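You operate a simulated robot arm through the tools that you are given. There is no shell and no other tool.

You run a simulated robot arm. Do the job below in one go: nothing can be reset, and whatever is moved stays where it is left.

Task
Oil the stone and stone the burr off the steel plate, then lay the long bar on it.
Fine: oil from the green tin; the stone goes back where it lay; leave the knobs and the short bar. What is to be rubbed or washed off counts as gone when no trace of it is left.

The check looks at the end state, three seconds after you hand in, the way a careful person would. Anything else that was tipped, shoved, dropped, spilled or broken makes it a failure.

Robot
A 6-joint arm with a two-finger parallel gripper, fixed in place. Base frame: the origin is at the foot of the arm, x ahead of it, y to its left, z up; the work surface is at about z = 0.9. Lengths are in m, angles in rad, forces in N, time in s.
With the tool pointing down near the work surface it reaches from about 0.32 to 0.7 m from the base axis. Its first joint turns from -2.897 to 2.897 rad. Payload 4.1 kg.
The tool frame sits at the grasp point between the pads (the TCP): z along the fingers, y along the line on which they close. The tips reach 0.023 m beyond it. The gripper opens to 0.094 m. The fingers are 0.038 m wide and 0.01 m thick; the gripper's body (0.054 by 0.096 m) begins 0.039 m behind the TCP.
Orientation is that of the tool frame in the base frame, as a unit quaternion [x, y, z, w]. With the fingers straight down and closing along the base's y, the tool's x points along the base's -x, its y along +y and its z along -z.

Tools
- The arm moves only by the tool move_arm. Its argument "targets" is text: rows parted by semicolons, each of 6 numbers parted by spaces: the shift along the tool's x, y, z in units of 150 mm (1.0 is 150 mm), then the turn, a rotation vector about the tool's x, y, z in units of 60 degrees (1.0 is 60 degrees). In form: tx ty tz rx ry rz; .... A call has 1 to 20 rows; each row is the pose to reach, as a shift and turn from the pose commanded when the call began, along the tool's axes at that moment. "grip" is the finger opening in m, from 0 to 0.094, set as the call begins (left out, the last holds). A call with a number of a shift or a turn outside -1 to 1 is refused whole. Each row takes 0.2 s and may step no farther than 0.05 m and 0.15 rad from the row before; otherwise, or with a gripper value out of range, the whole call is refused. A pose out of reach is approached as far as the arm can. The call stops where the force on the tool passes 40 N (or 10 N more than at its start, if that is more) or the arm is blocked; 0.2 s more then pass. The fingers move at their own pace (about 0.045 m/s each) and stop on an object; they squeeze with about 32 N. The grip force told is the motor's: it shows also when the fingers shut on nothing. Time passes only in rows, and 0.2 s behind the last, so rows that repeat a pose let the fingers close. The reply holds the time, the measured pose of the TCP, the force on the tool along the base axes, the opening and the grip force, in the units named above and with some noise, with the torque about the TCP (base axes, N m) and any sound that the robot's microphone picked up.
- Cameras (640 x 400 px; columns grow to the right, rows downward): "scene" is fixed at [0.2193, 0.6498, 1.6491]; the picture's right is [-0.90, -0.44, 0.00], its down [-0.42, 0.87, -0.26] and it looks along [0.11, -0.23, -0.97] (base axes); focal length 312 px, centre (320, 200). "wrist" rides on the gripper at [0.086, 0.016, -0.074] in the tool frame; the picture's right is [-0.18, 0.98, 0.00], its down [-0.58, -0.11, -0.81] and it looks along [-0.79, -0.15, 0.59] (tool axes); focal length 243 px, centre (320, 200). There is no depth. A picture from a camera that has moved, and an enlarged one, comes with that camera's place and axes in the base frame and with its lens.
- get_image(camera): a new picture of that camera. No time passes.
- move_column(by): slides the trunk up (or, below 0, down) by that many m; the arm rides with it, the base frame stays. It gives what a move gives, with no picture.
- zoom(camera, box): a new picture of the part [left, top, right, bottom] of that camera's present view, enlarged. No time passes.
- hand_in(): hands the job in; it is judged then, once.

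Nothing tells you positions but the pictures and the camera data. Unless the task says otherwise, let go and move clear before handing in.

The tools are called after "Request:" by a JSON object that holds its "api" and its "payload". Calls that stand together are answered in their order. move_arm: Moves the arm, as the interface text tells. Its arguments: {"type":"object","properties":{"targets":{"type":"string"},"grip":{"type":"number"}},"required":["targets"]} The other tools are called the same way: move_column (by) slides the trunk up or down; get_image (camera) takes a picture; zoom (camera, box) takes an enlarged picture of a part of a camera's view; hand_in () hands the job in.

At the start:

```text
clock: 0.0
position: [0.3281, 0.3257, 1.1572]
tcp_rot: [0.001, 1.0, 0.0, 0.0]
force: [-0.1, 0.6, 0.0]
ft_torque: [0.01, 0.02, 0.0]
grip_width: 0.094
grasp_force: 0.1
trunk travel left (down, up): [-0.525, 0.065]
```

scene: 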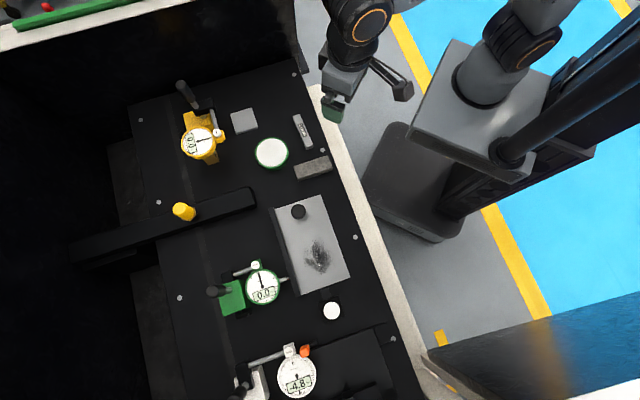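
wrist: 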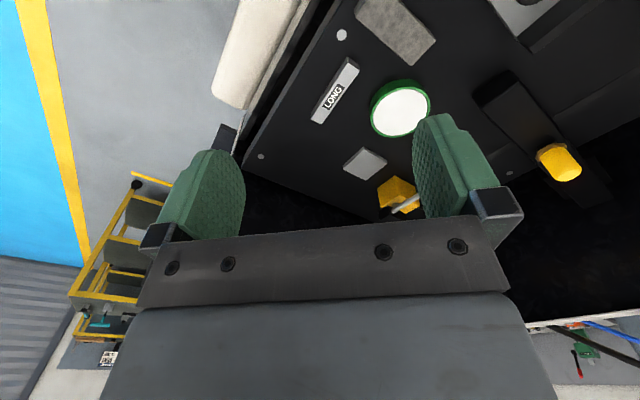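

I see a dark bench with a steel plate (dark burr smudge and a knob), a grey stone, a bar labelled LONG, a green round tin, a short bar and several dial gauges. I'll first look closer at each of them before moving.

Request:
{"api": "zoom", "payload": {"camera": "scene", "box": [220, 80, 380, 180]}}

Request:
{"api": "zoom", "payload": {"camera": "scene", "box": [200, 180, 392, 300]}}

Request:
{"api": "zoom", "payload": {"camera": "scene", "box": [180, 240, 436, 400]}}

Request:
{"api": "zoom", "payload": {"camera": "wrist", "box": [240, 0, 560, 200]}}

Request:
{"api": "zoom", "payload": {"camera": "scene", "box": [100, 60, 292, 180]}}

```text
4.00 times, centred on (300, 130) of scene
camera zoom: at [0.2193, 0.6498, 1.6491], right [-0.9, -0.44, 0.0], down [-0.42, 0.87, -0.26], along [0.11, -0.23, -0.97], focal length 1249 px, centre (400, 480)
```

zoom: 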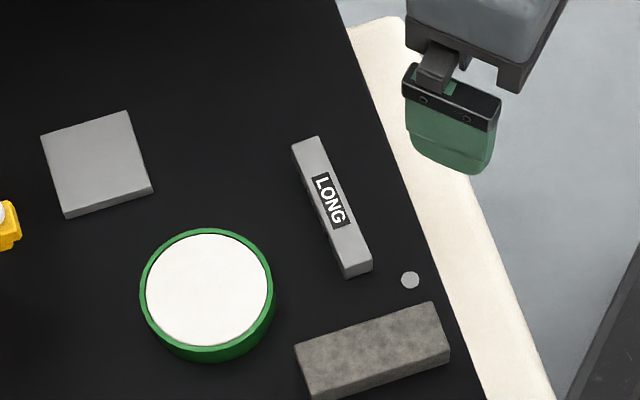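

```text
3.33 times, centred on (296, 240) of scene
camera zoom: at [0.2193, 0.6498, 1.6491], right [-0.9, -0.44, 0.0], down [-0.42, 0.87, -0.26], along [0.11, -0.23, -0.97], focal length 1041 px, centre (400, 67)
```

zoom: 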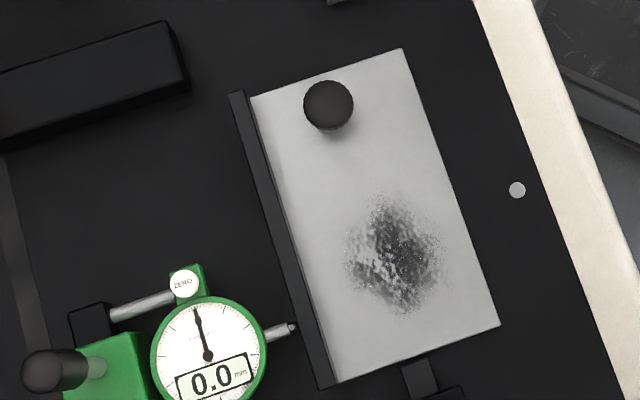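

```text
2.50 times, centred on (308, 320) of scene
camera zoom: at [0.2193, 0.6498, 1.6491], right [-0.9, -0.44, 0.0], down [-0.42, 0.87, -0.26], along [0.11, -0.23, -0.97], focal length 780 px, centre (350, -100)
```

zoom: 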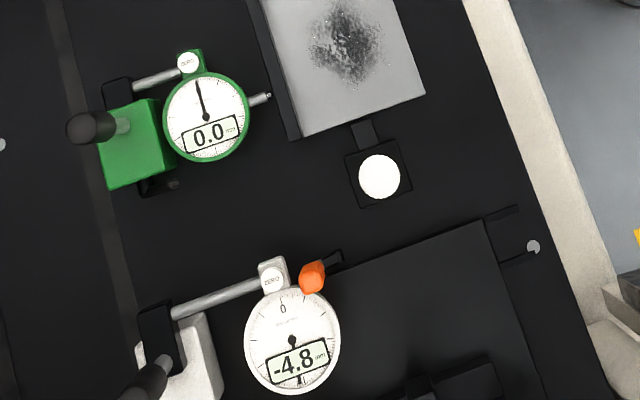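

```text
2.00 times, centred on (400, 100) of wrist
camera zoom: at [0.2403, 0.343, 1.2317], right [0.18, 0.98, 0.0], down [0.58, -0.11, 0.81], along [0.79, -0.15, -0.59], focal length 485 px, centre (160, 400)
```

zoom: 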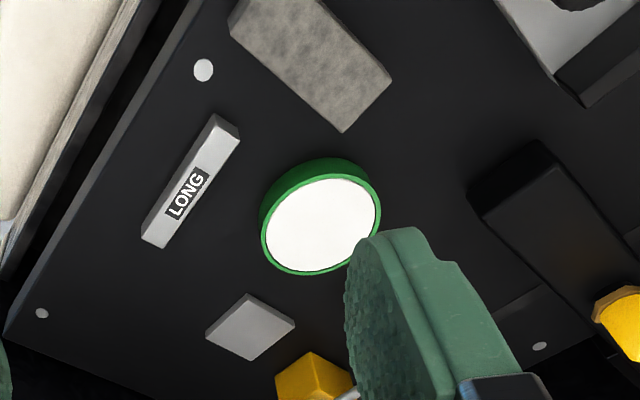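

```text
3.33 times, centred on (196, 120) of scene
camera zoom: at [0.2193, 0.6498, 1.6491], right [-0.9, -0.44, 0.0], down [-0.42, 0.87, -0.26], along [0.11, -0.23, -0.97], focal length 1041 px, centre (733, 467)
```

zoom: 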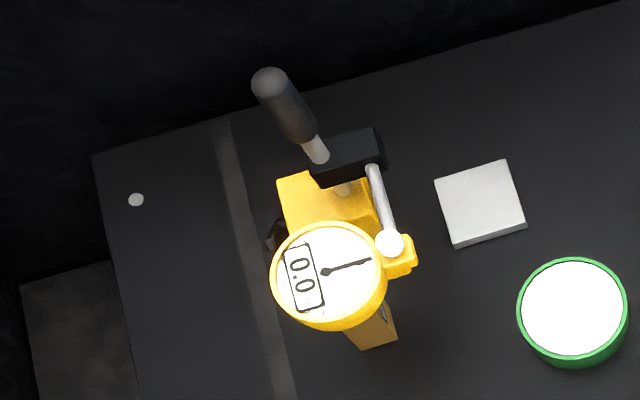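

The tin looks like a round green can with a white top, the stone a grey rectangular block, and the plate sits against a fence with the green gauge's tip. I'll zoom further to understand the tin, the stone's faces and the white disc before acting.

Request:
{"api": "zoom", "payload": {"camera": "scene", "box": [248, 130, 296, 175]}}

Request:
{"api": "zoom", "payload": {"camera": "scene", "box": [288, 145, 336, 185]}}

Request:
{"api": "zoom", "payload": {"camera": "scene", "box": [285, 105, 325, 155]}}

Request:
{"api": "zoom", "payload": {"camera": "scene", "box": [310, 285, 360, 330]}}

Request:
{"api": "zoom", "payload": {"camera": "scene", "box": [265, 185, 361, 301]}}

Request:
{"api": "zoom", "payload": {"camera": "scene", "box": [0, 0, 160, 100]}}

Request:
{"api": "zoom", "payload": {"camera": "scene", "box": [60, 180, 260, 280]}}

Request:
{"api": "zoom", "payload": {"camera": "scene", "box": [300, 300, 428, 400]}}

```text
8.89 times, centred on (272, 152) of scene
camera zoom: at [0.2193, 0.6498, 1.6491], right [-0.9, -0.44, 0.0], down [-0.42, 0.87, -0.26], along [0.11, -0.23, -0.97], focal length 2775 px, centre (747, 622)
```

zoom: 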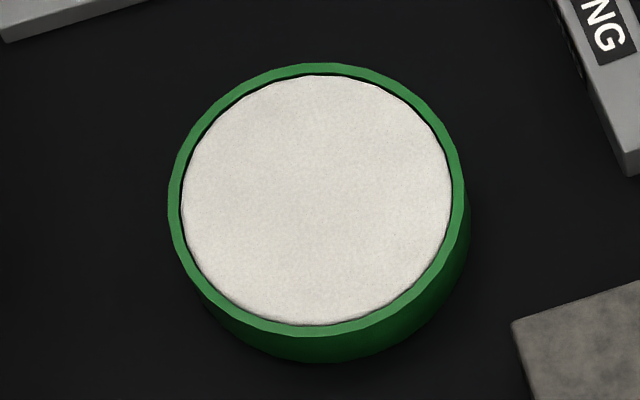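

```text
10.00 times, centred on (312, 165) of scene
camera zoom: at [0.2193, 0.6498, 1.6491], right [-0.9, -0.44, 0.0], down [-0.42, 0.87, -0.26], along [0.11, -0.23, -0.97], focal length 3122 px, centre (400, 550)
```

zoom: 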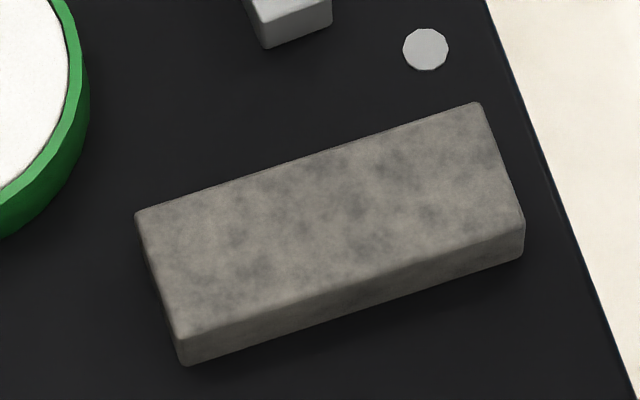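

```text
8.00 times, centred on (305, 130) of scene
camera zoom: at [0.2193, 0.6498, 1.6491], right [-0.9, -0.44, 0.0], down [-0.42, 0.87, -0.26], along [0.11, -0.23, -0.97], focal length 2498 px, centre (440, 760)
```

zoom: 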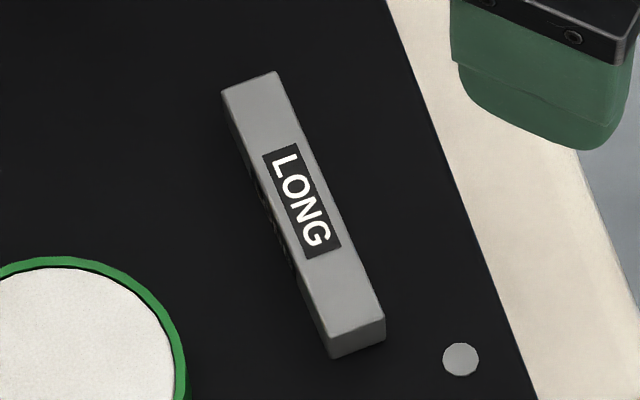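

```text
8.89 times, centred on (335, 308) of scene
camera zoom: at [0.2193, 0.6498, 1.6491], right [-0.9, -0.44, 0.0], down [-0.42, 0.87, -0.26], along [0.11, -0.23, -0.97], focal length 2775 px, centre (187, -756)
```

zoom: 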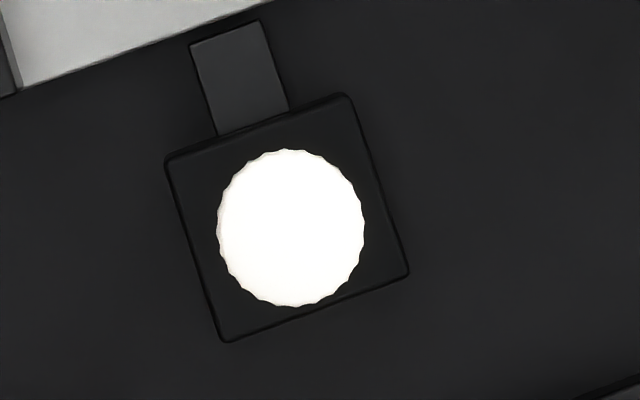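

```text
3.45 times, centred on (313, 243) of scene
camera zoom: at [0.2193, 0.6498, 1.6491], right [-0.9, -0.44, 0.0], down [-0.42, 0.87, -0.26], along [0.11, -0.23, -0.97], focal length 1077 px, centre (344, 52)
```

zoom: 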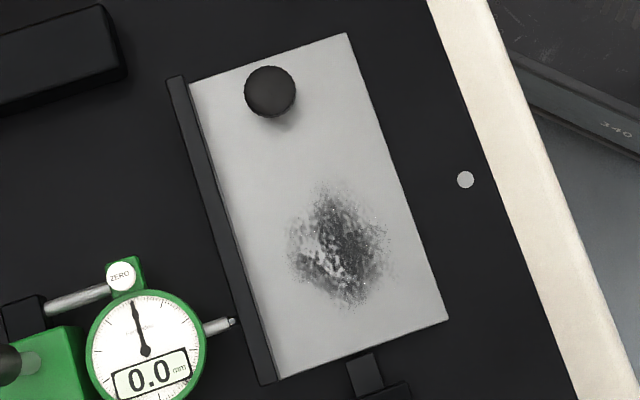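

```text
4.00 times, centred on (80, 50) of scene
camera zoom: at [0.2193, 0.6498, 1.6491], right [-0.9, -0.44, 0.0], down [-0.42, 0.87, -0.26], along [0.11, -0.23, -0.97], focal length 1249 px, centre (1280, 800)
```

zoom: 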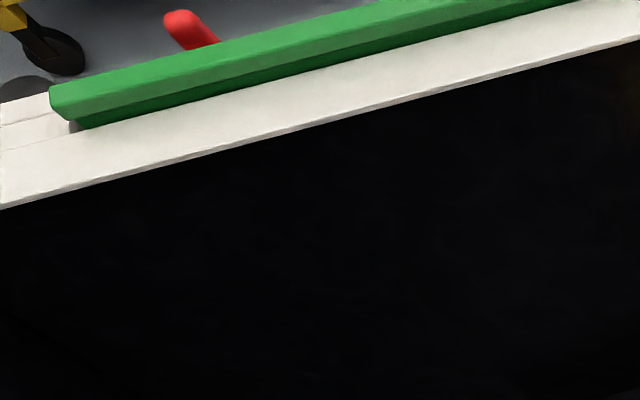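

```text
3.20 times, centred on (160, 230) of scene
camera zoom: at [0.2193, 0.6498, 1.6491], right [-0.9, -0.44, 0.0], down [-0.42, 0.87, -0.26], along [0.11, -0.23, -0.97], focal length 999 px, centre (832, 104)
```

zoom: 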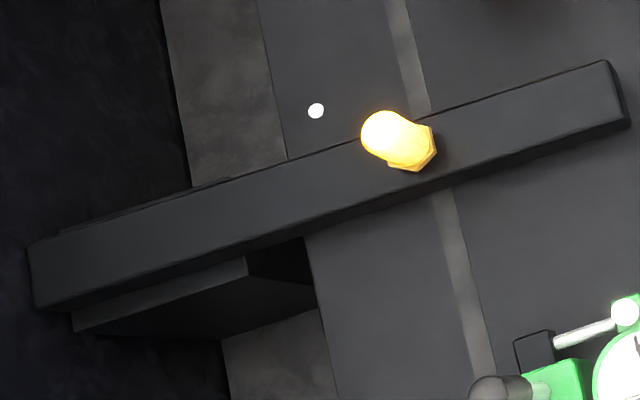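

```text
4.00 times, centred on (364, 350) of scene
camera zoom: at [0.2193, 0.6498, 1.6491], right [-0.9, -0.44, 0.0], down [-0.42, 0.87, -0.26], along [0.11, -0.23, -0.97], focal length 1249 px, centre (144, -400)
```

zoom: 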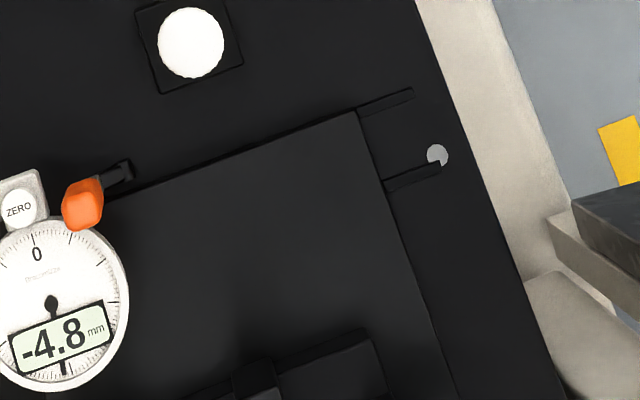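

The tin holds a felt pad (about x 0.469, y 0.417). The stone lies at about (0.357, 0.406) at 45°, the long bar at (0.427, 0.326), and the burr is on the plate near (0.247, 0.599). I'll turn the gripper to 45° and hover above the stone to get a better view.

Request:
{"api": "move_arm", "payload": {"targets": "-0.0325 0.0895 0.06 0 0 -0.125; -0.065 0.179 0.12 0 0 -0.25; -0.0975 0.2685 0.18 0 0 -0.375; -0.13 0.358 0.24 0 0 -0.5; -0.1625 0.4475 0.3 0 0 -0.625; -0.195 0.537 0.36 0 0 -0.75", "grip": 0.07}}

```text
clock: 1.4
position: [0.3559, 0.4067, 1.1034]
tcp_rot: [-0.384, 0.923, 0.001, 0.001]
force: [0.7, -0.2, 0.4]
ft_torque: [-0.01, 0.0, 0.01]
grip_width: 0.0699
grasp_force: 0.2
trunk travel left (down, up): [-0.525, 0.065]
```

The gripper is now turned to 45° above the stone. I'll look from both cameras to check alignment.

Request:
{"api": "get_image", "payload": {"camera": "wrist"}}

Request:
{"api": "get_image", "payload": {"camera": "scene"}}

```text
taken
camera wrist: at [0.2836, 0.358, 1.1776], right [-0.57, 0.82, 0.0], down [0.49, 0.34, 0.81], along [0.66, 0.46, -0.59], focal length 243 px, centre (320, 200)
```

wrist: 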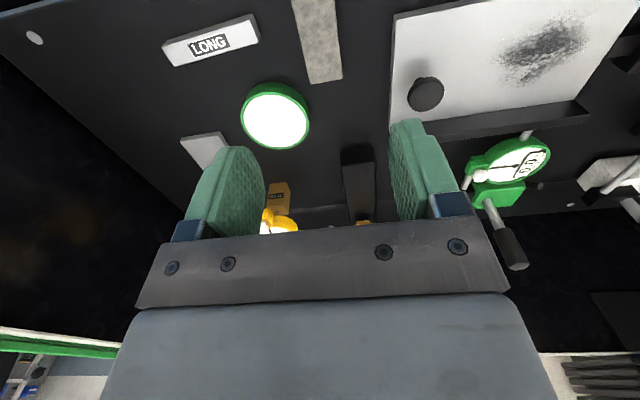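

```text
taken
```

scene: 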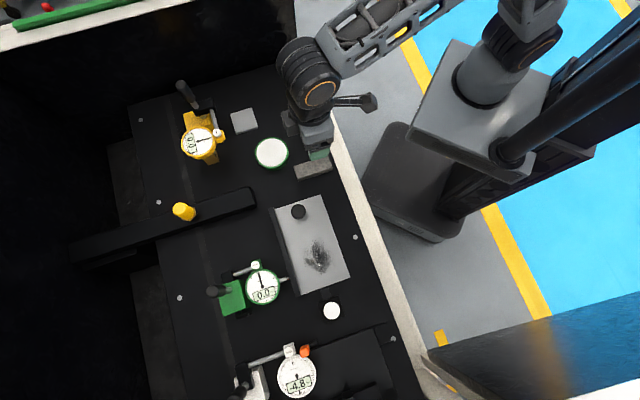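

Both views agree within a few millimetres on where the stone is. I'll zoom the wrist view to refine the stone, tin and bar positions.

Request:
{"api": "zoom", "payload": {"camera": "wrist", "box": [240, 0, 400, 100]}}

Request:
{"api": "zoom", "payload": {"camera": "wrist", "box": [140, 0, 320, 160]}}

Request:
{"api": "zoom", "payload": {"camera": "wrist", "box": [380, 0, 640, 160]}}

```text
4.00 times, centred on (320, 50) of wrist
camera zoom: at [0.2836, 0.358, 1.1776], right [-0.57, 0.82, 0.0], down [0.49, 0.34, 0.81], along [0.66, 0.46, -0.59], focal length 970 px, centre (320, 800)
```

zoom: 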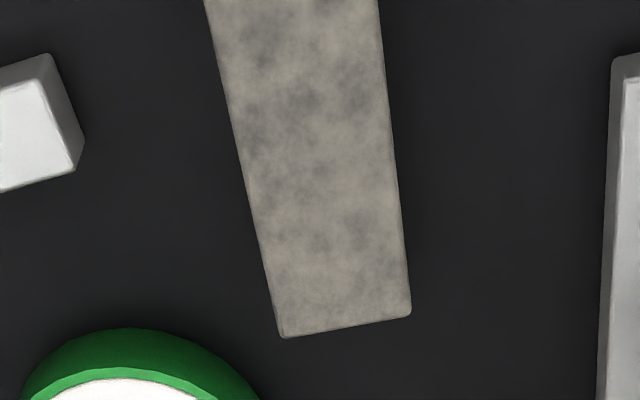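

```text
2.50 times, centred on (230, 80) of wrist
camera zoom: at [0.2836, 0.358, 1.1776], right [-0.57, 0.82, 0.0], down [0.49, 0.34, 0.81], along [0.66, 0.46, -0.59], focal length 606 px, centre (545, 500)
```

zoom: 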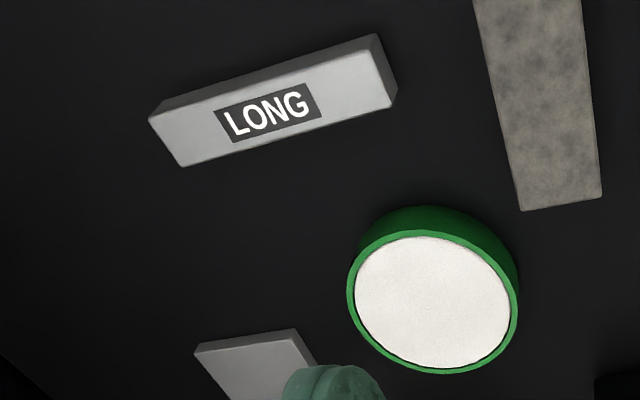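

```text
2.46 times, centred on (510, 80) of wrist
camera zoom: at [0.2836, 0.358, 1.1776], right [-0.57, 0.82, 0.0], down [0.49, 0.34, 0.81], along [0.66, 0.46, -0.59], focal length 597 px, centre (-148, 495)
```

zoom: 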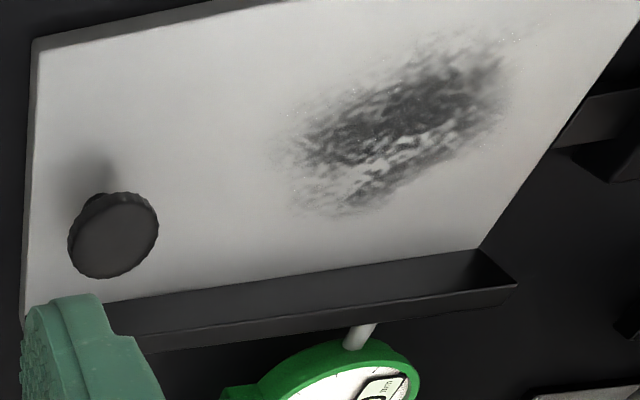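

The stone's centre comes out at about (0.358, 0.407), long axis at 45° and top at z≈0.92. I'll narrow the fingers a bit and go down in stages around it.

Request:
{"api": "move_arm", "payload": {"targets": "-0.005 -0.004 0.25 0 0 0; -0.0113 -0.0083 0.5 0 0 0; -0.0113 -0.0083 0.7 0 0 0; -0.0113 -0.0083 0.85 0 0 0; -0.0113 -0.0083 0.85 0 0 0", "grip": 0.06}}

Request:
{"api": "get_image", "payload": {"camera": "wrist"}}

Request:
{"api": "zoom", "payload": {"camera": "scene", "box": [240, 90, 400, 190]}}

```text
clock: 2.6
position: [0.3595, 0.4081, 0.9758]
tcp_rot: [-0.383, 0.924, 0.0, 0.0]
force: [0.5, -0.1, 0.1]
ft_torque: [0.02, 0.02, 0.0]
grip_width: 0.0601
grasp_force: 0.0
trunk travel left (down, up): [-0.525, 0.065]
```

```text
taken
camera wrist: at [0.2868, 0.3592, 1.0498], right [-0.56, 0.83, 0.0], down [0.49, 0.33, 0.81], along [0.67, 0.46, -0.59], focal length 243 px, centre (320, 200)
```

wrist: 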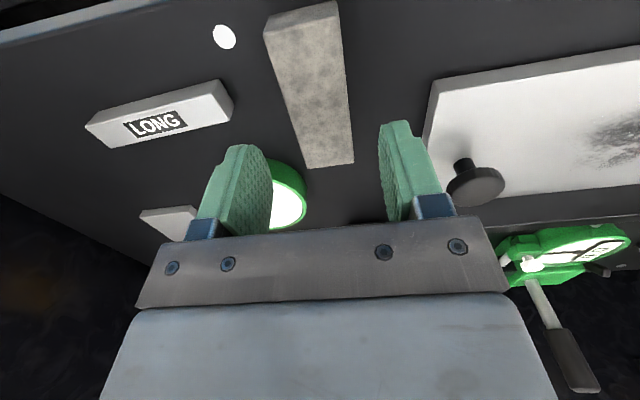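

```text
4.00 times, centred on (320, 140) of scene
camera zoom: at [0.2193, 0.6498, 1.6491], right [-0.9, -0.44, 0.0], down [-0.42, 0.87, -0.26], along [0.11, -0.23, -0.97], focal length 1249 px, centre (320, 440)
```

zoom: 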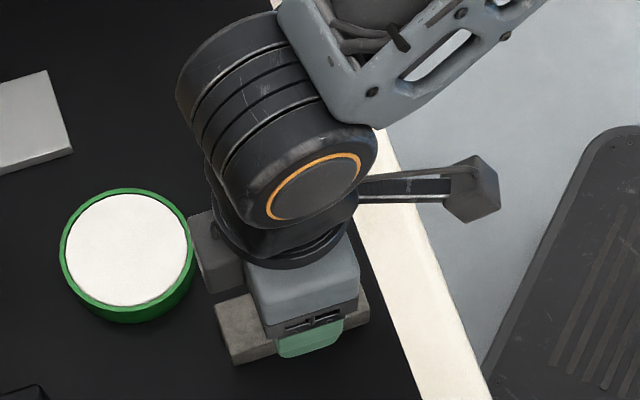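

The fingers straddle the stone with clear room on both sides. I'll descend the last 46 mm, staying about 6 mm off the bench, then close.

Request:
{"api": "move_arm", "payload": {"targets": "0 0 0.12 0 0 0; 0 0 0.22 0 0 0; 0 0 0.3 0 0 0; 0 0 0.31 0 0 0; 0 0 0.31 0 0 0"}}

```text
clock: 3.8
position: [0.3596, 0.4069, 0.9296]
tcp_rot: [-0.383, 0.924, 0.0, 0.0]
force: [-0.2, 0.1, 0.3]
ft_torque: [0.0, 0.0, 0.0]
grip_width: 0.0599
grasp_force: 0.0
trunk travel left (down, up): [-0.525, 0.065]
```

The fingers are down beside the stone with no contact force. Now I'll close on it.

Request:
{"api": "move_arm", "payload": {"targets": "0 0 0 0 0 0; 0 0 0 0 0 0; 0 0 0 0 0 0; 0 0 0 0 0 0; 0 0 0 0 0 0", "grip": 0.02}}

Request:
{"api": "get_image", "payload": {"camera": "wrist"}}

```text
clock: 5.0
position: [0.359, 0.4066, 0.9301]
tcp_rot: [-0.383, 0.924, -0.001, -0.001]
force: [-0.1, -0.4, -0.4]
ft_torque: [-0.04, 0.07, 0.0]
grip_width: 0.0354
grasp_force: 32.0
trunk travel left (down, up): [-0.525, 0.065]
```

```text
taken
camera wrist: at [0.2863, 0.3583, 1.0038], right [-0.56, 0.83, 0.0], down [0.49, 0.33, 0.81], along [0.67, 0.46, -0.59], focal length 243 px, centre (320, 200)
```

wrist: 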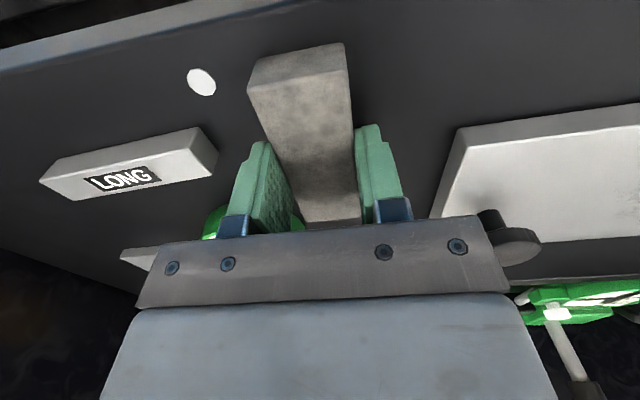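

The stone is held (35.4 mm wide). I'll lift it 90 mm and carry it over the green tin's centre.

Request:
{"api": "move_arm", "payload": {"targets": "0 0 -0.1 0 0 0; 0 0 -0.35 0 0 0; 0 0 -0.6 0 0 0; -0.14 -0.117 -0.6 0 0 0; -0.283 -0.234 -0.6 0 0 0; -0.425 -0.351 -0.6 0 0 0; -0.567 -0.468 -0.6 0 0 0; -0.567 -0.468 -0.6 0 0 0"}}

Request:
{"api": "get_image", "payload": {"camera": "wrist"}}

Request:
{"api": "zoom", "payload": {"camera": "scene", "box": [200, 90, 360, 190]}}

```text
clock: 6.8
position: [0.4661, 0.4179, 1.0185]
tcp_rot: [-0.383, 0.924, 0.0, 0.0]
force: [0.2, -0.7, -0.2]
ft_torque: [-0.02, 0.01, 0.0]
grip_width: 0.0354
grasp_force: 31.9
trunk travel left (down, up): [-0.525, 0.065]
```

```text
taken
camera wrist: at [0.3947, 0.3689, 1.0927], right [-0.57, 0.82, 0.0], down [0.49, 0.33, 0.81], along [0.67, 0.46, -0.59], focal length 243 px, centre (320, 200)
```

wrist: 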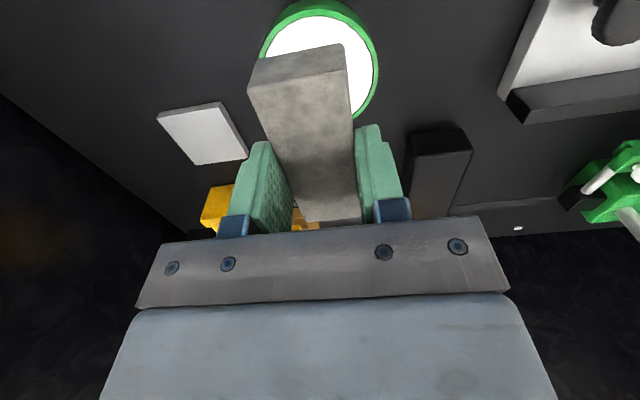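

```text
4.00 times, centred on (280, 140) of scene
camera zoom: at [0.2193, 0.6498, 1.6491], right [-0.9, -0.44, 0.0], down [-0.42, 0.87, -0.26], along [0.11, -0.23, -0.97], focal length 1249 px, centre (480, 440)
```

zoom: 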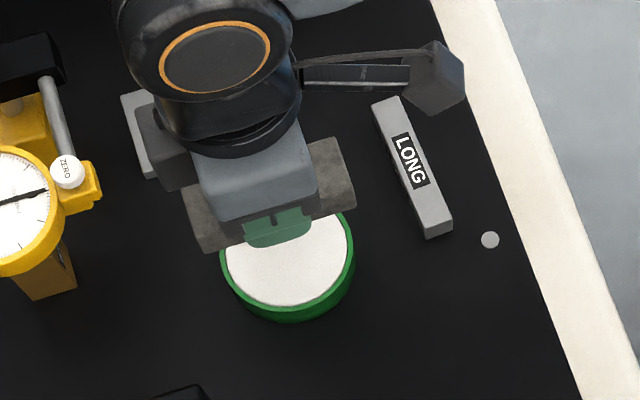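

The stone hangs over the tin and the geometry checks out against the rim. I'll lower it slowly and feel for the felt.

Request:
{"api": "move_arm", "payload": {"targets": "-0.013 -0.013 0.15 0 0 0; -0.013 -0.013 0.3 0 0 0; -0.013 -0.013 0.38 0 0 0; -0.013 -0.013 0.413 0 0 0; -0.013 -0.013 0.413 0 0 0"}}

Request:
{"api": "get_image", "payload": {"camera": "wrist"}}

Request:
{"api": "zoom", "payload": {"camera": "scene", "box": [232, 110, 328, 170]}}

```text
clock: 8.0
position: [0.4697, 0.4164, 0.957]
tcp_rot: [-0.383, 0.924, -0.001, -0.001]
force: [0.7, -0.4, -1.8]
ft_torque: [0.03, -0.02, 0.0]
grip_width: 0.0354
grasp_force: 32.2
trunk travel left (down, up): [-0.525, 0.065]
```

```text
taken
camera wrist: at [0.3969, 0.3677, 1.031], right [-0.56, 0.83, 0.0], down [0.49, 0.33, 0.81], along [0.67, 0.46, -0.59], focal length 243 px, centre (320, 200)
```

wrist: 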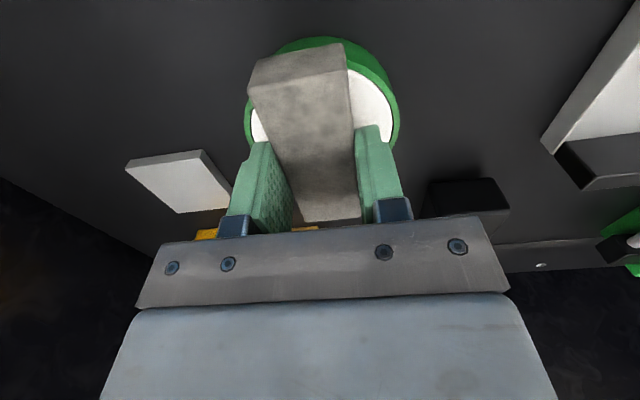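

```text
6.67 times, centred on (280, 140) of scene
camera zoom: at [0.2193, 0.6498, 1.6491], right [-0.9, -0.44, 0.0], down [-0.42, 0.87, -0.26], along [0.11, -0.23, -0.97], focal length 2081 px, centre (587, 600)
```

zoom: 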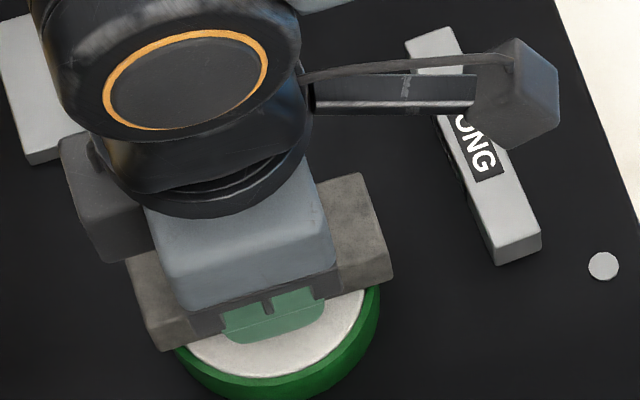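

No clear contact yet with the stone's underside at about z 0.927. I'll continue down in millimetre steps.

Request:
{"api": "move_arm", "payload": {"targets": "0 0 0.0067 0 0 0; 0 0 0.0133 0 0 0; 0 0 0.02 0 0 0; 0 0 0.0267 0 0 0; 0 0 0.0267 0 0 0"}}

```text
clock: 9.2
position: [0.4704, 0.418, 0.9536]
tcp_rot: [-0.383, 0.924, 0.0, 0.0]
force: [-0.2, -1.1, 0.4]
ft_torque: [-0.04, 0.11, 0.02]
grip_width: 0.0356
grasp_force: 31.9
trunk travel left (down, up): [-0.525, 0.065]
```

Request:
{"api": "move_arm", "payload": {"targets": "0 0 0.0067 0 0 0; 0 0 0.0133 0 0 0; 0 0 0.0133 0 0 0"}}

```text
clock: 10.0
position: [0.4699, 0.4183, 0.9542]
tcp_rot: [-0.382, 0.924, 0.0, 0.001]
force: [2.0, 1.0, 17.8]
ft_torque: [-0.45, 0.52, 0.02]
grip_width: 0.0352
grasp_force: 31.6
trunk travel left (down, up): [-0.525, 0.065]
```

The stone has touched down with about 18 N, and the torque suggests contact towards the near edge of the tin. I'll look before deciding how to even it out.

Request:
{"api": "zoom", "payload": {"camera": "wrist", "box": [220, 20, 430, 150]}}

Request:
{"api": "zoom", "payload": {"camera": "scene", "box": [240, 125, 304, 165]}}

```text
3.05 times, centred on (325, 85) of wrist
camera zoom: at [0.3971, 0.3683, 1.0279], right [-0.56, 0.83, 0.0], down [0.49, 0.33, 0.81], along [0.67, 0.46, -0.59], focal length 739 px, centre (305, 550)
```

zoom: 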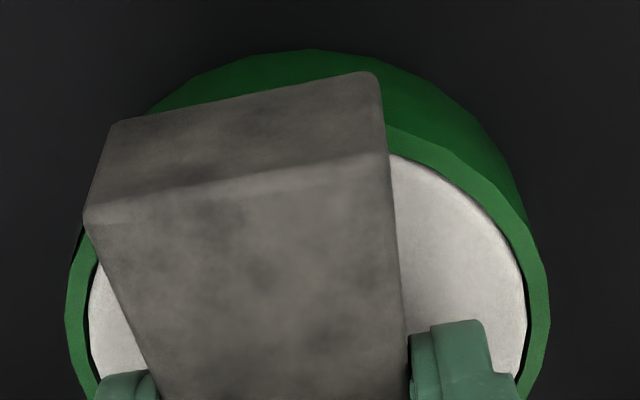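

```text
10.00 times, centred on (272, 145) of scene
camera zoom: at [0.2193, 0.6498, 1.6491], right [-0.9, -0.44, 0.0], down [-0.42, 0.87, -0.26], along [0.11, -0.23, -0.97], focal length 3122 px, centre (800, 750)
```

zoom: 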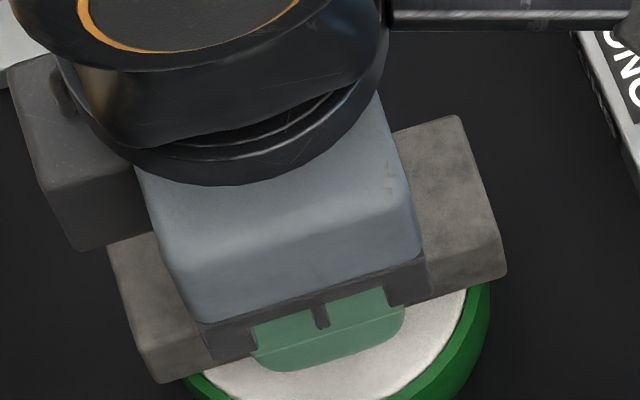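

The contact is on the near edge only, so the stone is a hair out of level with the felt. I'll ease off slightly and tilt by tiny amounts so the far end presses too.

Request:
{"api": "move_arm", "payload": {"targets": "0 0 -0.0067 0 0 0; 0 0 -0.0067 0 0.005 0; 0 0 -0.0067 0 0.01 0; 0 0 -0.0033 0 0.01 0; 0 0 -0.0033 0 0.01 0"}}

```text
clock: 11.2
position: [0.4696, 0.4182, 0.9538]
tcp_rot: [-0.382, 0.924, -0.001, -0.003]
force: [5.4, 4.0, 23.4]
ft_torque: [0.8, -0.81, -0.02]
grip_width: 0.0352
grasp_force: 31.2
trunk travel left (down, up): [-0.525, 0.065]
```

Contact now flipped to the far edge, so the stone is bridging the tin evenly between these two tilts. I'll set the middle tilt, press lightly for a second, then lift to inspect felt and stone.

Request:
{"api": "move_arm", "payload": {"targets": "0 0 0 0 -0.005 0; 0 0 0.0033 0 -0.005 0; 0 0 0.0033 0 -0.005 0; 0 0 0.0033 0 -0.005 0; 0 0 0.0033 0 -0.005 0"}}

Request:
{"api": "zoom", "payload": {"camera": "wrist", "box": [220, 20, 430, 150]}}

```text
clock: 12.4
position: [0.4702, 0.4181, 0.9547]
tcp_rot: [-0.382, 0.924, -0.001, 0.0]
force: [5.0, 3.5, 25.9]
ft_torque: [0.06, 0.19, -0.05]
grip_width: 0.0354
grasp_force: 31.6
trunk travel left (down, up): [-0.525, 0.065]
```

```text
3.05 times, centred on (325, 85) of wrist
camera zoom: at [0.397, 0.3683, 1.0281], right [-0.56, 0.83, 0.0], down [0.49, 0.33, 0.81], along [0.66, 0.46, -0.59], focal length 739 px, centre (305, 550)
```

zoom: 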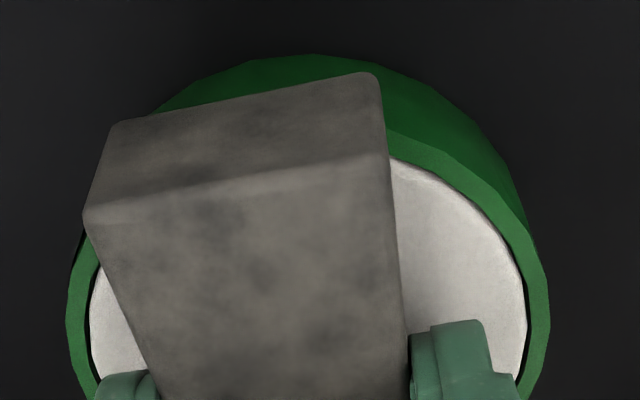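

Pressure is now evenly spread (26 N, little torque). I'll lift straight up and inspect the felt and the stone.

Request:
{"api": "move_arm", "payload": {"targets": "0 0 -0.05 0 -0.005 0; 0 0 -0.2 0 -0.005 0; 0 0 -0.4 0 -0.005 0; 0 0 -0.5 0 -0.005 0; 0 0 -0.5 0 -0.005 0"}}

Request:
{"api": "get_image", "payload": {"camera": "wrist"}}

Request:
{"api": "zoom", "payload": {"camera": "scene", "box": [232, 110, 328, 170]}}

Request:
{"api": "zoom", "payload": {"camera": "wrist", "box": [220, 0, 420, 125]}}

```text
clock: 13.6
position: [0.4709, 0.4188, 1.0269]
tcp_rot: [-0.382, 0.924, 0.001, 0.0]
force: [0.3, 0.4, -0.9]
ft_torque: [-0.01, 0.0, -0.01]
grip_width: 0.0357
grasp_force: 32.1
trunk travel left (down, up): [-0.525, 0.065]
```

```text
taken
camera wrist: at [0.3975, 0.369, 1.1011], right [-0.56, 0.83, 0.0], down [0.49, 0.33, 0.81], along [0.67, 0.46, -0.59], focal length 243 px, centre (320, 200)
```

wrist: 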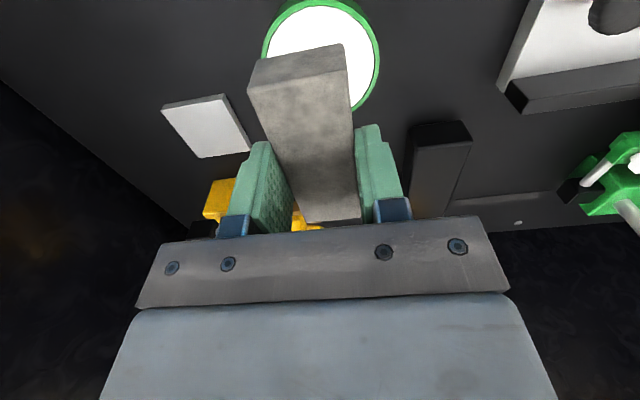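

```text
6.67 times, centred on (280, 140) of scene
camera zoom: at [0.2193, 0.6498, 1.6491], right [-0.9, -0.44, 0.0], down [-0.42, 0.87, -0.26], along [0.11, -0.23, -0.97], focal length 2081 px, centre (587, 600)
```

zoom: 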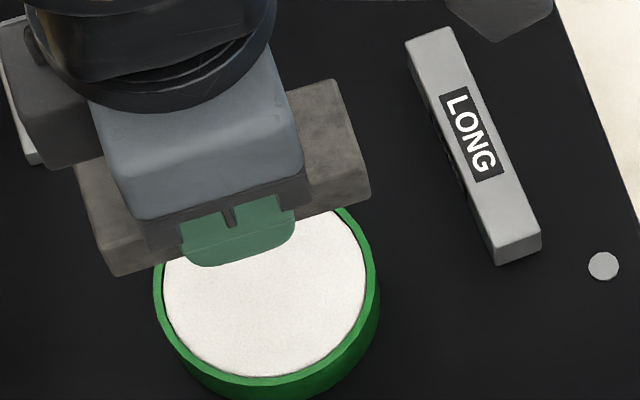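

```text
3.20 times, centred on (320, 62) of wrist
camera zoom: at [0.3975, 0.369, 1.1011], right [-0.56, 0.83, 0.0], down [0.49, 0.33, 0.81], along [0.67, 0.46, -0.59], focal length 776 px, centre (320, 640)
```

zoom: 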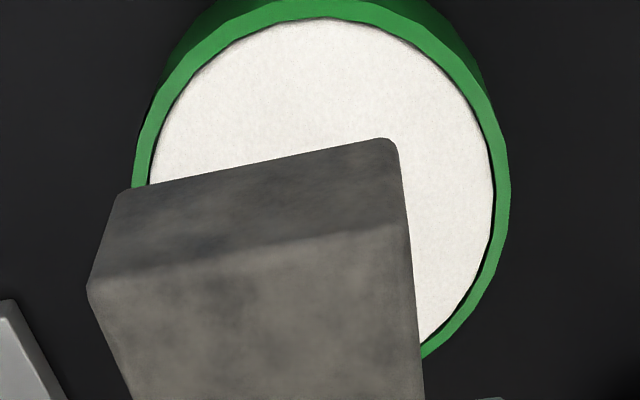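

The tin has not moved, but I can't tell from above whether the stone's underside took oil. I'll raise it high and tilt it so that its underside faces the scene camera.

Request:
{"api": "move_arm", "payload": {"targets": "0.05 -0.08 -0.2 0 0 0; 0.1 -0.16 -0.4 0 0 0; 0.15 -0.24 -0.6 0 0 0; 0.2 -0.32 -0.8 0 0 0; 0.25 -0.4 -1.0 0 0 0; 0.25 -0.4 -1.0 0 0 0"}}

```text
clock: 15.0
position: [0.4866, 0.3471, 1.1749]
tcp_rot: [-0.383, 0.924, 0.0, 0.0]
force: [-0.1, 0.3, -1.5]
ft_torque: [0.0, 0.0, 0.01]
grip_width: 0.0354
grasp_force: 32.1
trunk travel left (down, up): [-0.525, 0.065]
```

Now I'll raise a further 90 mm while tilting the tool about 58° towards the scene camera.

Request:
{"api": "move_arm", "payload": {"targets": "0 0 -0.2 -0.14 0 0; 0 0 -0.4 -0.28 0 0; 0 0 -0.5 -0.42 0 0; 0 0 -0.6 -0.56 0 0; 0 0 -0.6 -0.7 0 0; 0 0 -0.6 -0.84 0 0; 0 0 -0.6 -0.98 0 0; 0 0 -0.6 -0.98 0 0"}}

Request:
{"api": "get_image", "payload": {"camera": "scene"}}

```text
clock: 16.8
position: [0.4871, 0.3481, 1.2665]
tcp_rot: [-0.334, 0.805, 0.454, -0.189]
force: [0.5, -0.4, -2.2]
ft_torque: [-0.04, -0.01, 0.01]
grip_width: 0.0354
grasp_force: 32.3
trunk travel left (down, up): [-0.525, 0.065]
```

```text
taken
```

scene: 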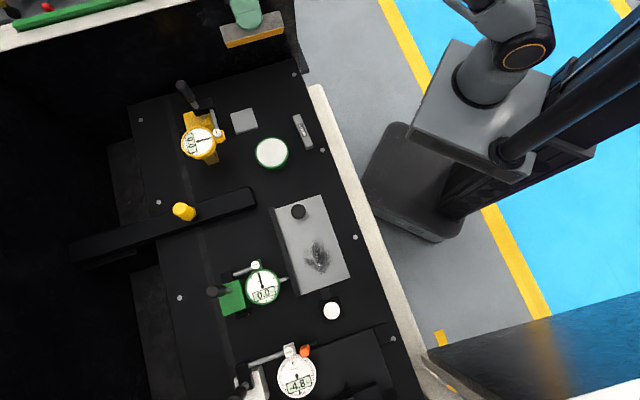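

Request:
{"api": "zoom", "payload": {"camera": "scene", "box": [210, 0, 300, 56]}}

Request:
{"api": "zoom", "payload": {"camera": "scene", "box": [248, 130, 296, 175]}}

```text
7.11 times, centred on (255, 28) of scene
camera zoom: at [0.2193, 0.6498, 1.6491], right [-0.9, -0.44, 0.0], down [-0.42, 0.87, -0.26], along [0.11, -0.23, -0.97], focal length 2220 px, centre (782, 1423)
```

zoom: 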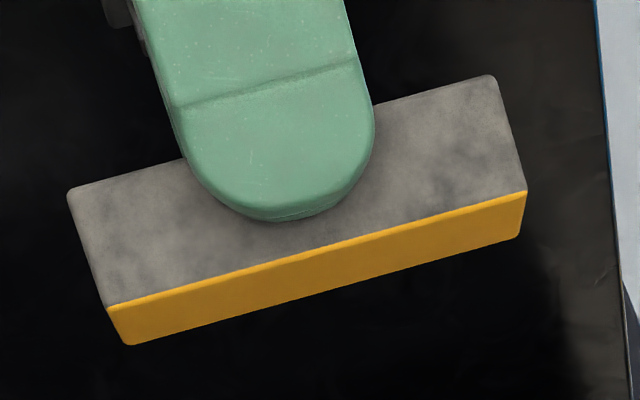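

```text
8.89 times, centred on (272, 152) of scene
camera zoom: at [0.2193, 0.6498, 1.6491], right [-0.9, -0.44, 0.0], down [-0.42, 0.87, -0.26], along [0.11, -0.23, -0.97], focal length 2775 px, centre (747, 622)
```

zoom: 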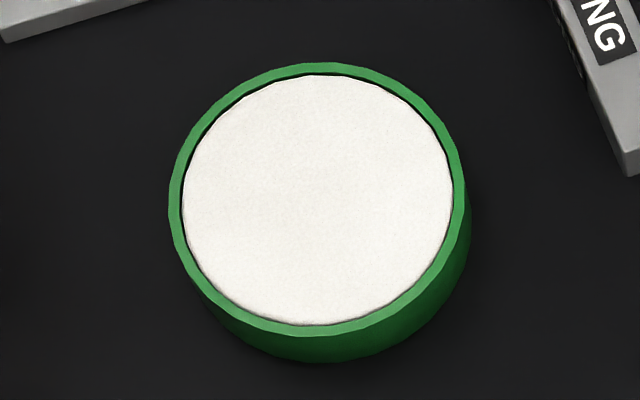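

The underside now carries an even coat of amber oil, and the tin is untouched. I'll tilt back upright and go over to the plate.

Request:
{"api": "move_arm", "payload": {"targets": "0 0 0 0.14 0 0; 0 0 0 0.28 0 0; 0 0 0 0.42 0 0; 0 0 0 0.56 0 0; 0 0 0 0.7 0 0; 0 0 0 0.84 0 0; 0 0 0 0.98 0 0; 0 0 0 0.98 0 0"}}

```text
clock: 18.6
position: [0.4869, 0.3498, 1.2672]
tcp_rot: [-0.382, 0.924, -0.001, 0.0]
force: [-0.4, -0.4, -1.8]
ft_torque: [0.0, 0.0, -0.02]
grip_width: 0.0354
grasp_force: 32.1
trunk travel left (down, up): [-0.525, 0.065]
```

The stone is upright again. I'll carry it across at height to above the plate's burr.

Request:
{"api": "move_arm", "payload": {"targets": "0 0.25 0.12 0 0 0; 0 0.5 0.24 0 0 0; 0 0.75 0.36 0 0 0; -0.02 1.0 0.48 0 0 0; -0.02 1.0 0.48 0 0 0"}}

Request:
{"api": "move_arm", "payload": {"targets": "-0.02 0.25 0.15 0 0 0; -0.03 0.5 0.3 0 0 0; -0.03 0.75 0.45 0 0 0; -0.03 0.98 0.6 0 0 0; -0.03 0.98 0.6 0 0 0"}}

Request:
{"api": "get_image", "payload": {"camera": "wrist"}}

Request:
{"api": "get_image", "payload": {"camera": "scene"}}

```text
clock: 19.8
position: [0.3815, 0.4564, 1.1926]
tcp_rot: [-0.383, 0.924, 0.0, 0.0]
force: [-1.0, -0.6, -1.7]
ft_torque: [-0.03, -0.02, -0.02]
grip_width: 0.0354
grasp_force: 31.9
trunk travel left (down, up): [-0.525, 0.065]
```

```text
clock: 21.0
position: [0.2824, 0.5652, 1.1018]
tcp_rot: [-0.383, 0.924, 0.0, 0.0]
force: [0.3, 0.3, -0.8]
ft_torque: [0.0, -0.01, -0.01]
grip_width: 0.0355
grasp_force: 31.9
trunk travel left (down, up): [-0.525, 0.065]
```

```text
taken
camera wrist: at [0.2095, 0.5154, 1.1764], right [-0.56, 0.83, 0.0], down [0.49, 0.33, 0.81], along [0.67, 0.45, -0.59], focal length 243 px, centre (320, 200)
```

wrist: 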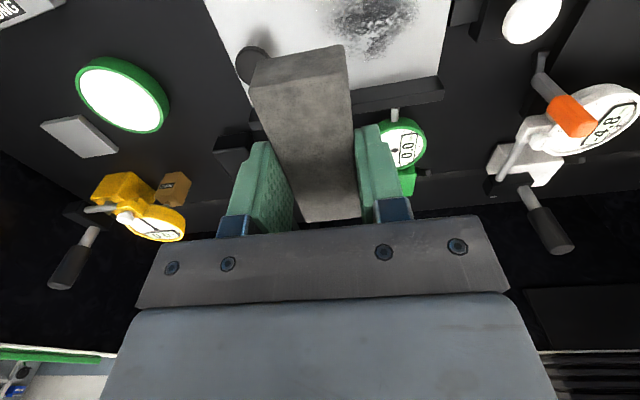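

```text
taken
```

scene: 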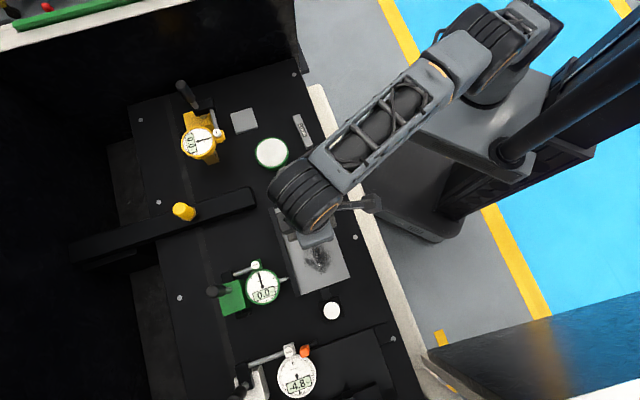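

The stone is above the plate at t≈0.20 along the board; the burr runs from about t 0.20 to 0.29, and the stone's length covers it across. I'll shift to the middle of the burr and lower in stages.

Request:
{"api": "move_arm", "payload": {"targets": "0 0.267 0.1 0 0 0; 0 0.267 0.4 0 0 0; 0 0.267 0.7 0 0 0; 0 0.267 0.9 0 0 0; 0 0.267 0.95 0 0 0; 0 0.267 0.95 0 0 0"}}

Request:
{"api": "get_image", "payload": {"camera": "wrist"}}

Request:
{"api": "zoom", "payload": {"camera": "scene", "box": [230, 190, 390, 290]}}

```text
clock: 22.4
position: [0.2534, 0.5934, 0.9614]
tcp_rot: [-0.382, 0.924, 0.0, 0.0]
force: [-0.7, -0.4, -0.9]
ft_torque: [0.01, 0.01, 0.0]
grip_width: 0.0354
grasp_force: 31.9
trunk travel left (down, up): [-0.525, 0.065]
```

```text
taken
camera wrist: at [0.181, 0.5444, 1.0355], right [-0.56, 0.83, 0.0], down [0.49, 0.33, 0.81], along [0.67, 0.46, -0.59], focal length 243 px, centre (320, 200)
```

wrist: 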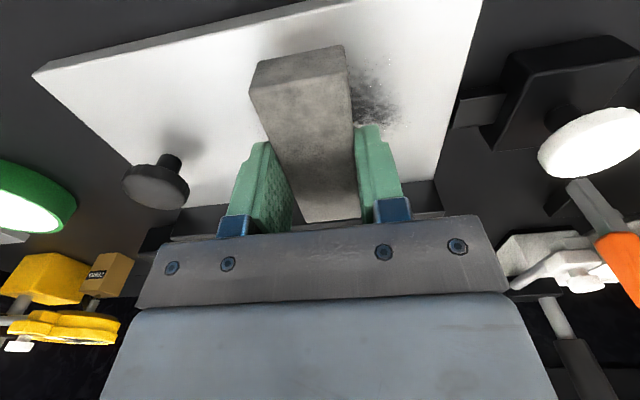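

```text
4.00 times, centred on (310, 240) of scene
camera zoom: at [0.2193, 0.6498, 1.6491], right [-0.9, -0.44, 0.0], down [-0.42, 0.87, -0.26], along [0.11, -0.23, -0.97], focal length 1249 px, centre (360, 40)
```

zoom: 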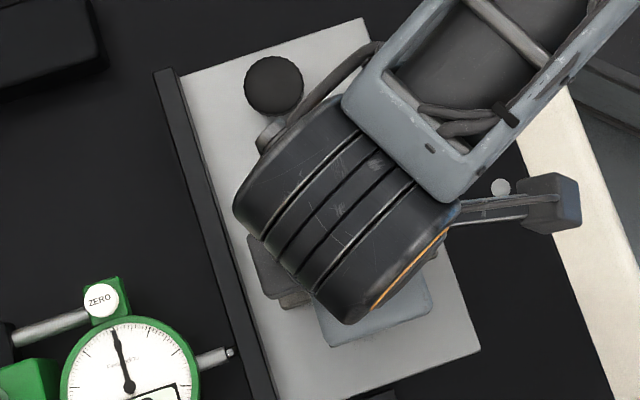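

Everything around the stone is clear. I'll lower further in small steps until it touches the plate.

Request:
{"api": "move_arm", "payload": {"targets": "0 0 0.02 0 0 0; 0 0 0.04 0 0 0; 0 0 0.05 0 0 0; 0 0 0.06 0 0 0; 0 0 0.0667 0 0 0; 0 0 0.0667 0 0 0"}}

```text
clock: 23.8
position: [0.2541, 0.5926, 0.9523]
tcp_rot: [-0.383, 0.924, 0.0, 0.0]
force: [-0.5, -0.7, -1.8]
ft_torque: [0.0, -0.01, 0.04]
grip_width: 0.0352
grasp_force: 31.9
trunk travel left (down, up): [-0.525, 0.065]
```

Request:
{"api": "move_arm", "payload": {"targets": "0 0 0.0067 0 0 0; 0 0 0.0133 0 0 0; 0 0 0.02 0 0 0; 0 0 0.0267 0 0 0; 0 0 0.0333 0 0 0; 0 0 0.0333 0 0 0"}}

```text
clock: 25.2
position: [0.2535, 0.5933, 0.9471]
tcp_rot: [-0.382, 0.924, 0.0, -0.001]
force: [-0.9, 0.6, -2.2]
ft_torque: [0.0, 0.0, 0.03]
grip_width: 0.0356
grasp_force: 32.5
trunk travel left (down, up): [-0.525, 0.065]
```

Request:
{"api": "move_arm", "payload": {"targets": "0 0 0.0067 0 0 0; 0 0 0.0133 0 0 0; 0 0 0.0133 0 0 0"}}

Request:
{"api": "move_arm", "payload": {"targets": "0 0 0.0067 0 0 0; 0 0 0.0067 0 0 0"}}

```text
clock: 26.0
position: [0.2531, 0.5935, 0.9473]
tcp_rot: [-0.383, 0.924, 0.001, 0.001]
force: [-0.1, 3.6, 5.9]
ft_torque: [-0.16, 0.19, -0.07]
grip_width: 0.0353
grasp_force: 31.6
trunk travel left (down, up): [-0.525, 0.065]
```

```text
clock: 26.6
position: [0.2531, 0.5938, 0.9469]
tcp_rot: [-0.382, 0.924, 0.002, 0.002]
force: [0.4, 5.9, 15.5]
ft_torque: [-0.48, 0.5, -0.13]
grip_width: 0.0352
grasp_force: 32.2
trunk travel left (down, up): [-0.525, 0.065]
```

Contact on the plate at 15 N, again with the near end first. I'll tilt a touch so the stone lies flat.

Request:
{"api": "move_arm", "payload": {"targets": "0 0 -0.004 0 0.004 0; 0 0 -0.004 0 0.007 0; 0 0 -0.004 0 0.007 0"}}

```text
clock: 27.4
position: [0.2525, 0.5926, 0.9444]
tcp_rot: [-0.383, 0.924, 0.001, -0.002]
force: [1.1, 8.1, 18.8]
ft_torque: [0.61, -0.48, 0.15]
grip_width: 0.0352
grasp_force: 32.1
trunk travel left (down, up): [-0.525, 0.065]
```

Request:
{"api": "move_arm", "payload": {"targets": "0 0 -0.003 0 -0.0025 0; 0 0 -0.003 0 -0.0025 0"}}

```text
clock: 28.0
position: [0.2538, 0.592, 0.9472]
tcp_rot: [-0.383, 0.924, 0.0, -0.001]
force: [2.9, 7.8, 18.7]
ft_torque: [0.1, 0.09, 0.0]
grip_width: 0.0352
grasp_force: 32.1
trunk travel left (down, up): [-0.525, 0.065]
```

The stone now lies flat on the burr at about 18 N. I'll make a first short stroke along the plate and check force, gauge and burr.

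Request:
{"api": "move_arm", "payload": {"targets": "0 0.07 -0.001 0 0 0; 0 0.14 -0.001 0 0 0; 0 0.21 -0.001 0 0 0; 0 0.28 -0.001 0 0 0; 0 0.21 -0.001 0 0 0; 0 0.14 -0.001 0 0 0; 0 0.07 -0.001 0 0 0; 0 0 -0.001 0 0 0"}}

Request:
{"api": "get_image", "payload": {"camera": "wrist"}}

Request:
{"api": "zoom", "payload": {"camera": "scene", "box": [230, 190, 390, 310]}}

```text
clock: 29.8
position: [0.2527, 0.5912, 0.9469]
tcp_rot: [-0.383, 0.924, -0.001, -0.003]
force: [-3.2, 2.6, 12.9]
ft_torque: [0.14, 0.14, -0.03]
grip_width: 0.0355
grasp_force: 31.8
trunk travel left (down, up): [-0.525, 0.065]
```

```text
taken
camera wrist: at [0.1808, 0.5429, 1.0205], right [-0.56, 0.83, 0.0], down [0.49, 0.34, 0.8], along [0.66, 0.45, -0.59], focal length 243 px, centre (320, 200)
```

wrist: 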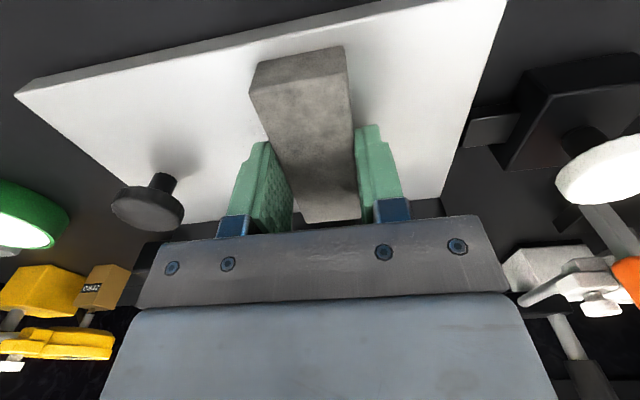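

```text
3.33 times, centred on (310, 250) of scene
camera zoom: at [0.2193, 0.6498, 1.6491], right [-0.9, -0.44, 0.0], down [-0.42, 0.87, -0.26], along [0.11, -0.23, -0.97], focal length 1041 px, centre (353, 33)
```

zoom: 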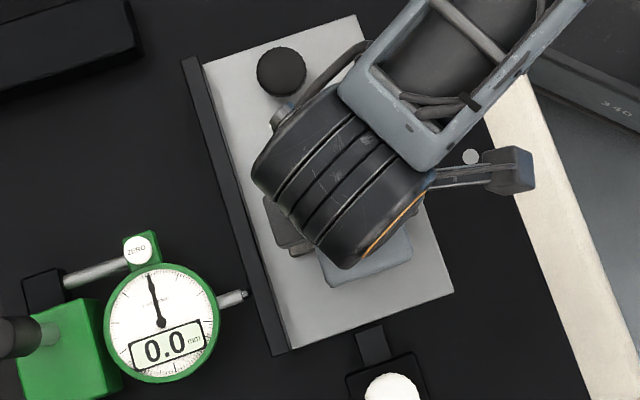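

The right part of the burr has already come off, the gauge still reads 0.0 and the plate hasn't moved. I'll stroke the other half, then run full strokes.

Request:
{"api": "move_arm", "payload": {"targets": "0 -0.065 0 0 0 0; 0 -0.13 0 0 0 0; 0 -0.195 0 0 0 0; 0 -0.255 0 0 0 0; 0 -0.195 0 0 0 0; 0 -0.13 0 0 0 0; 0 -0.065 0 0 0 0; 0 0 0 0 0 0; 0 0.07 0 0 0 0; 0 0.14 0 0 0 0; 0 0.21 0 0 0 0; 0 0.29 0 0 0 0; 0 0.21 0 0 0 0; 0 0.14 0 0 0 0; 0 0.07 0 0 0 0; 0 0 0 0 0 0"}}

Request:
{"api": "get_image", "payload": {"camera": "wrist"}}

```text
clock: 33.2
position: [0.2538, 0.5922, 0.9471]
tcp_rot: [-0.382, 0.924, -0.001, -0.003]
force: [-2.6, 1.8, 10.2]
ft_torque: [0.47, -0.23, 0.15]
grip_width: 0.0353
grasp_force: 32.2
trunk travel left (down, up): [-0.525, 0.065]
```

```text
taken
camera wrist: at [0.1808, 0.543, 1.0205], right [-0.56, 0.83, 0.0], down [0.49, 0.34, 0.8], along [0.66, 0.45, -0.59], focal length 243 px, centre (320, 200)
```

wrist: 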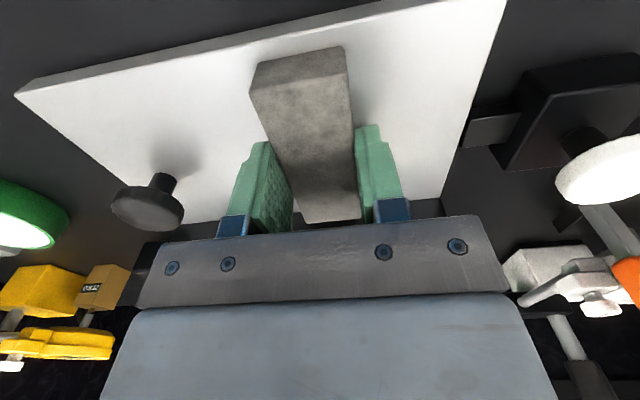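

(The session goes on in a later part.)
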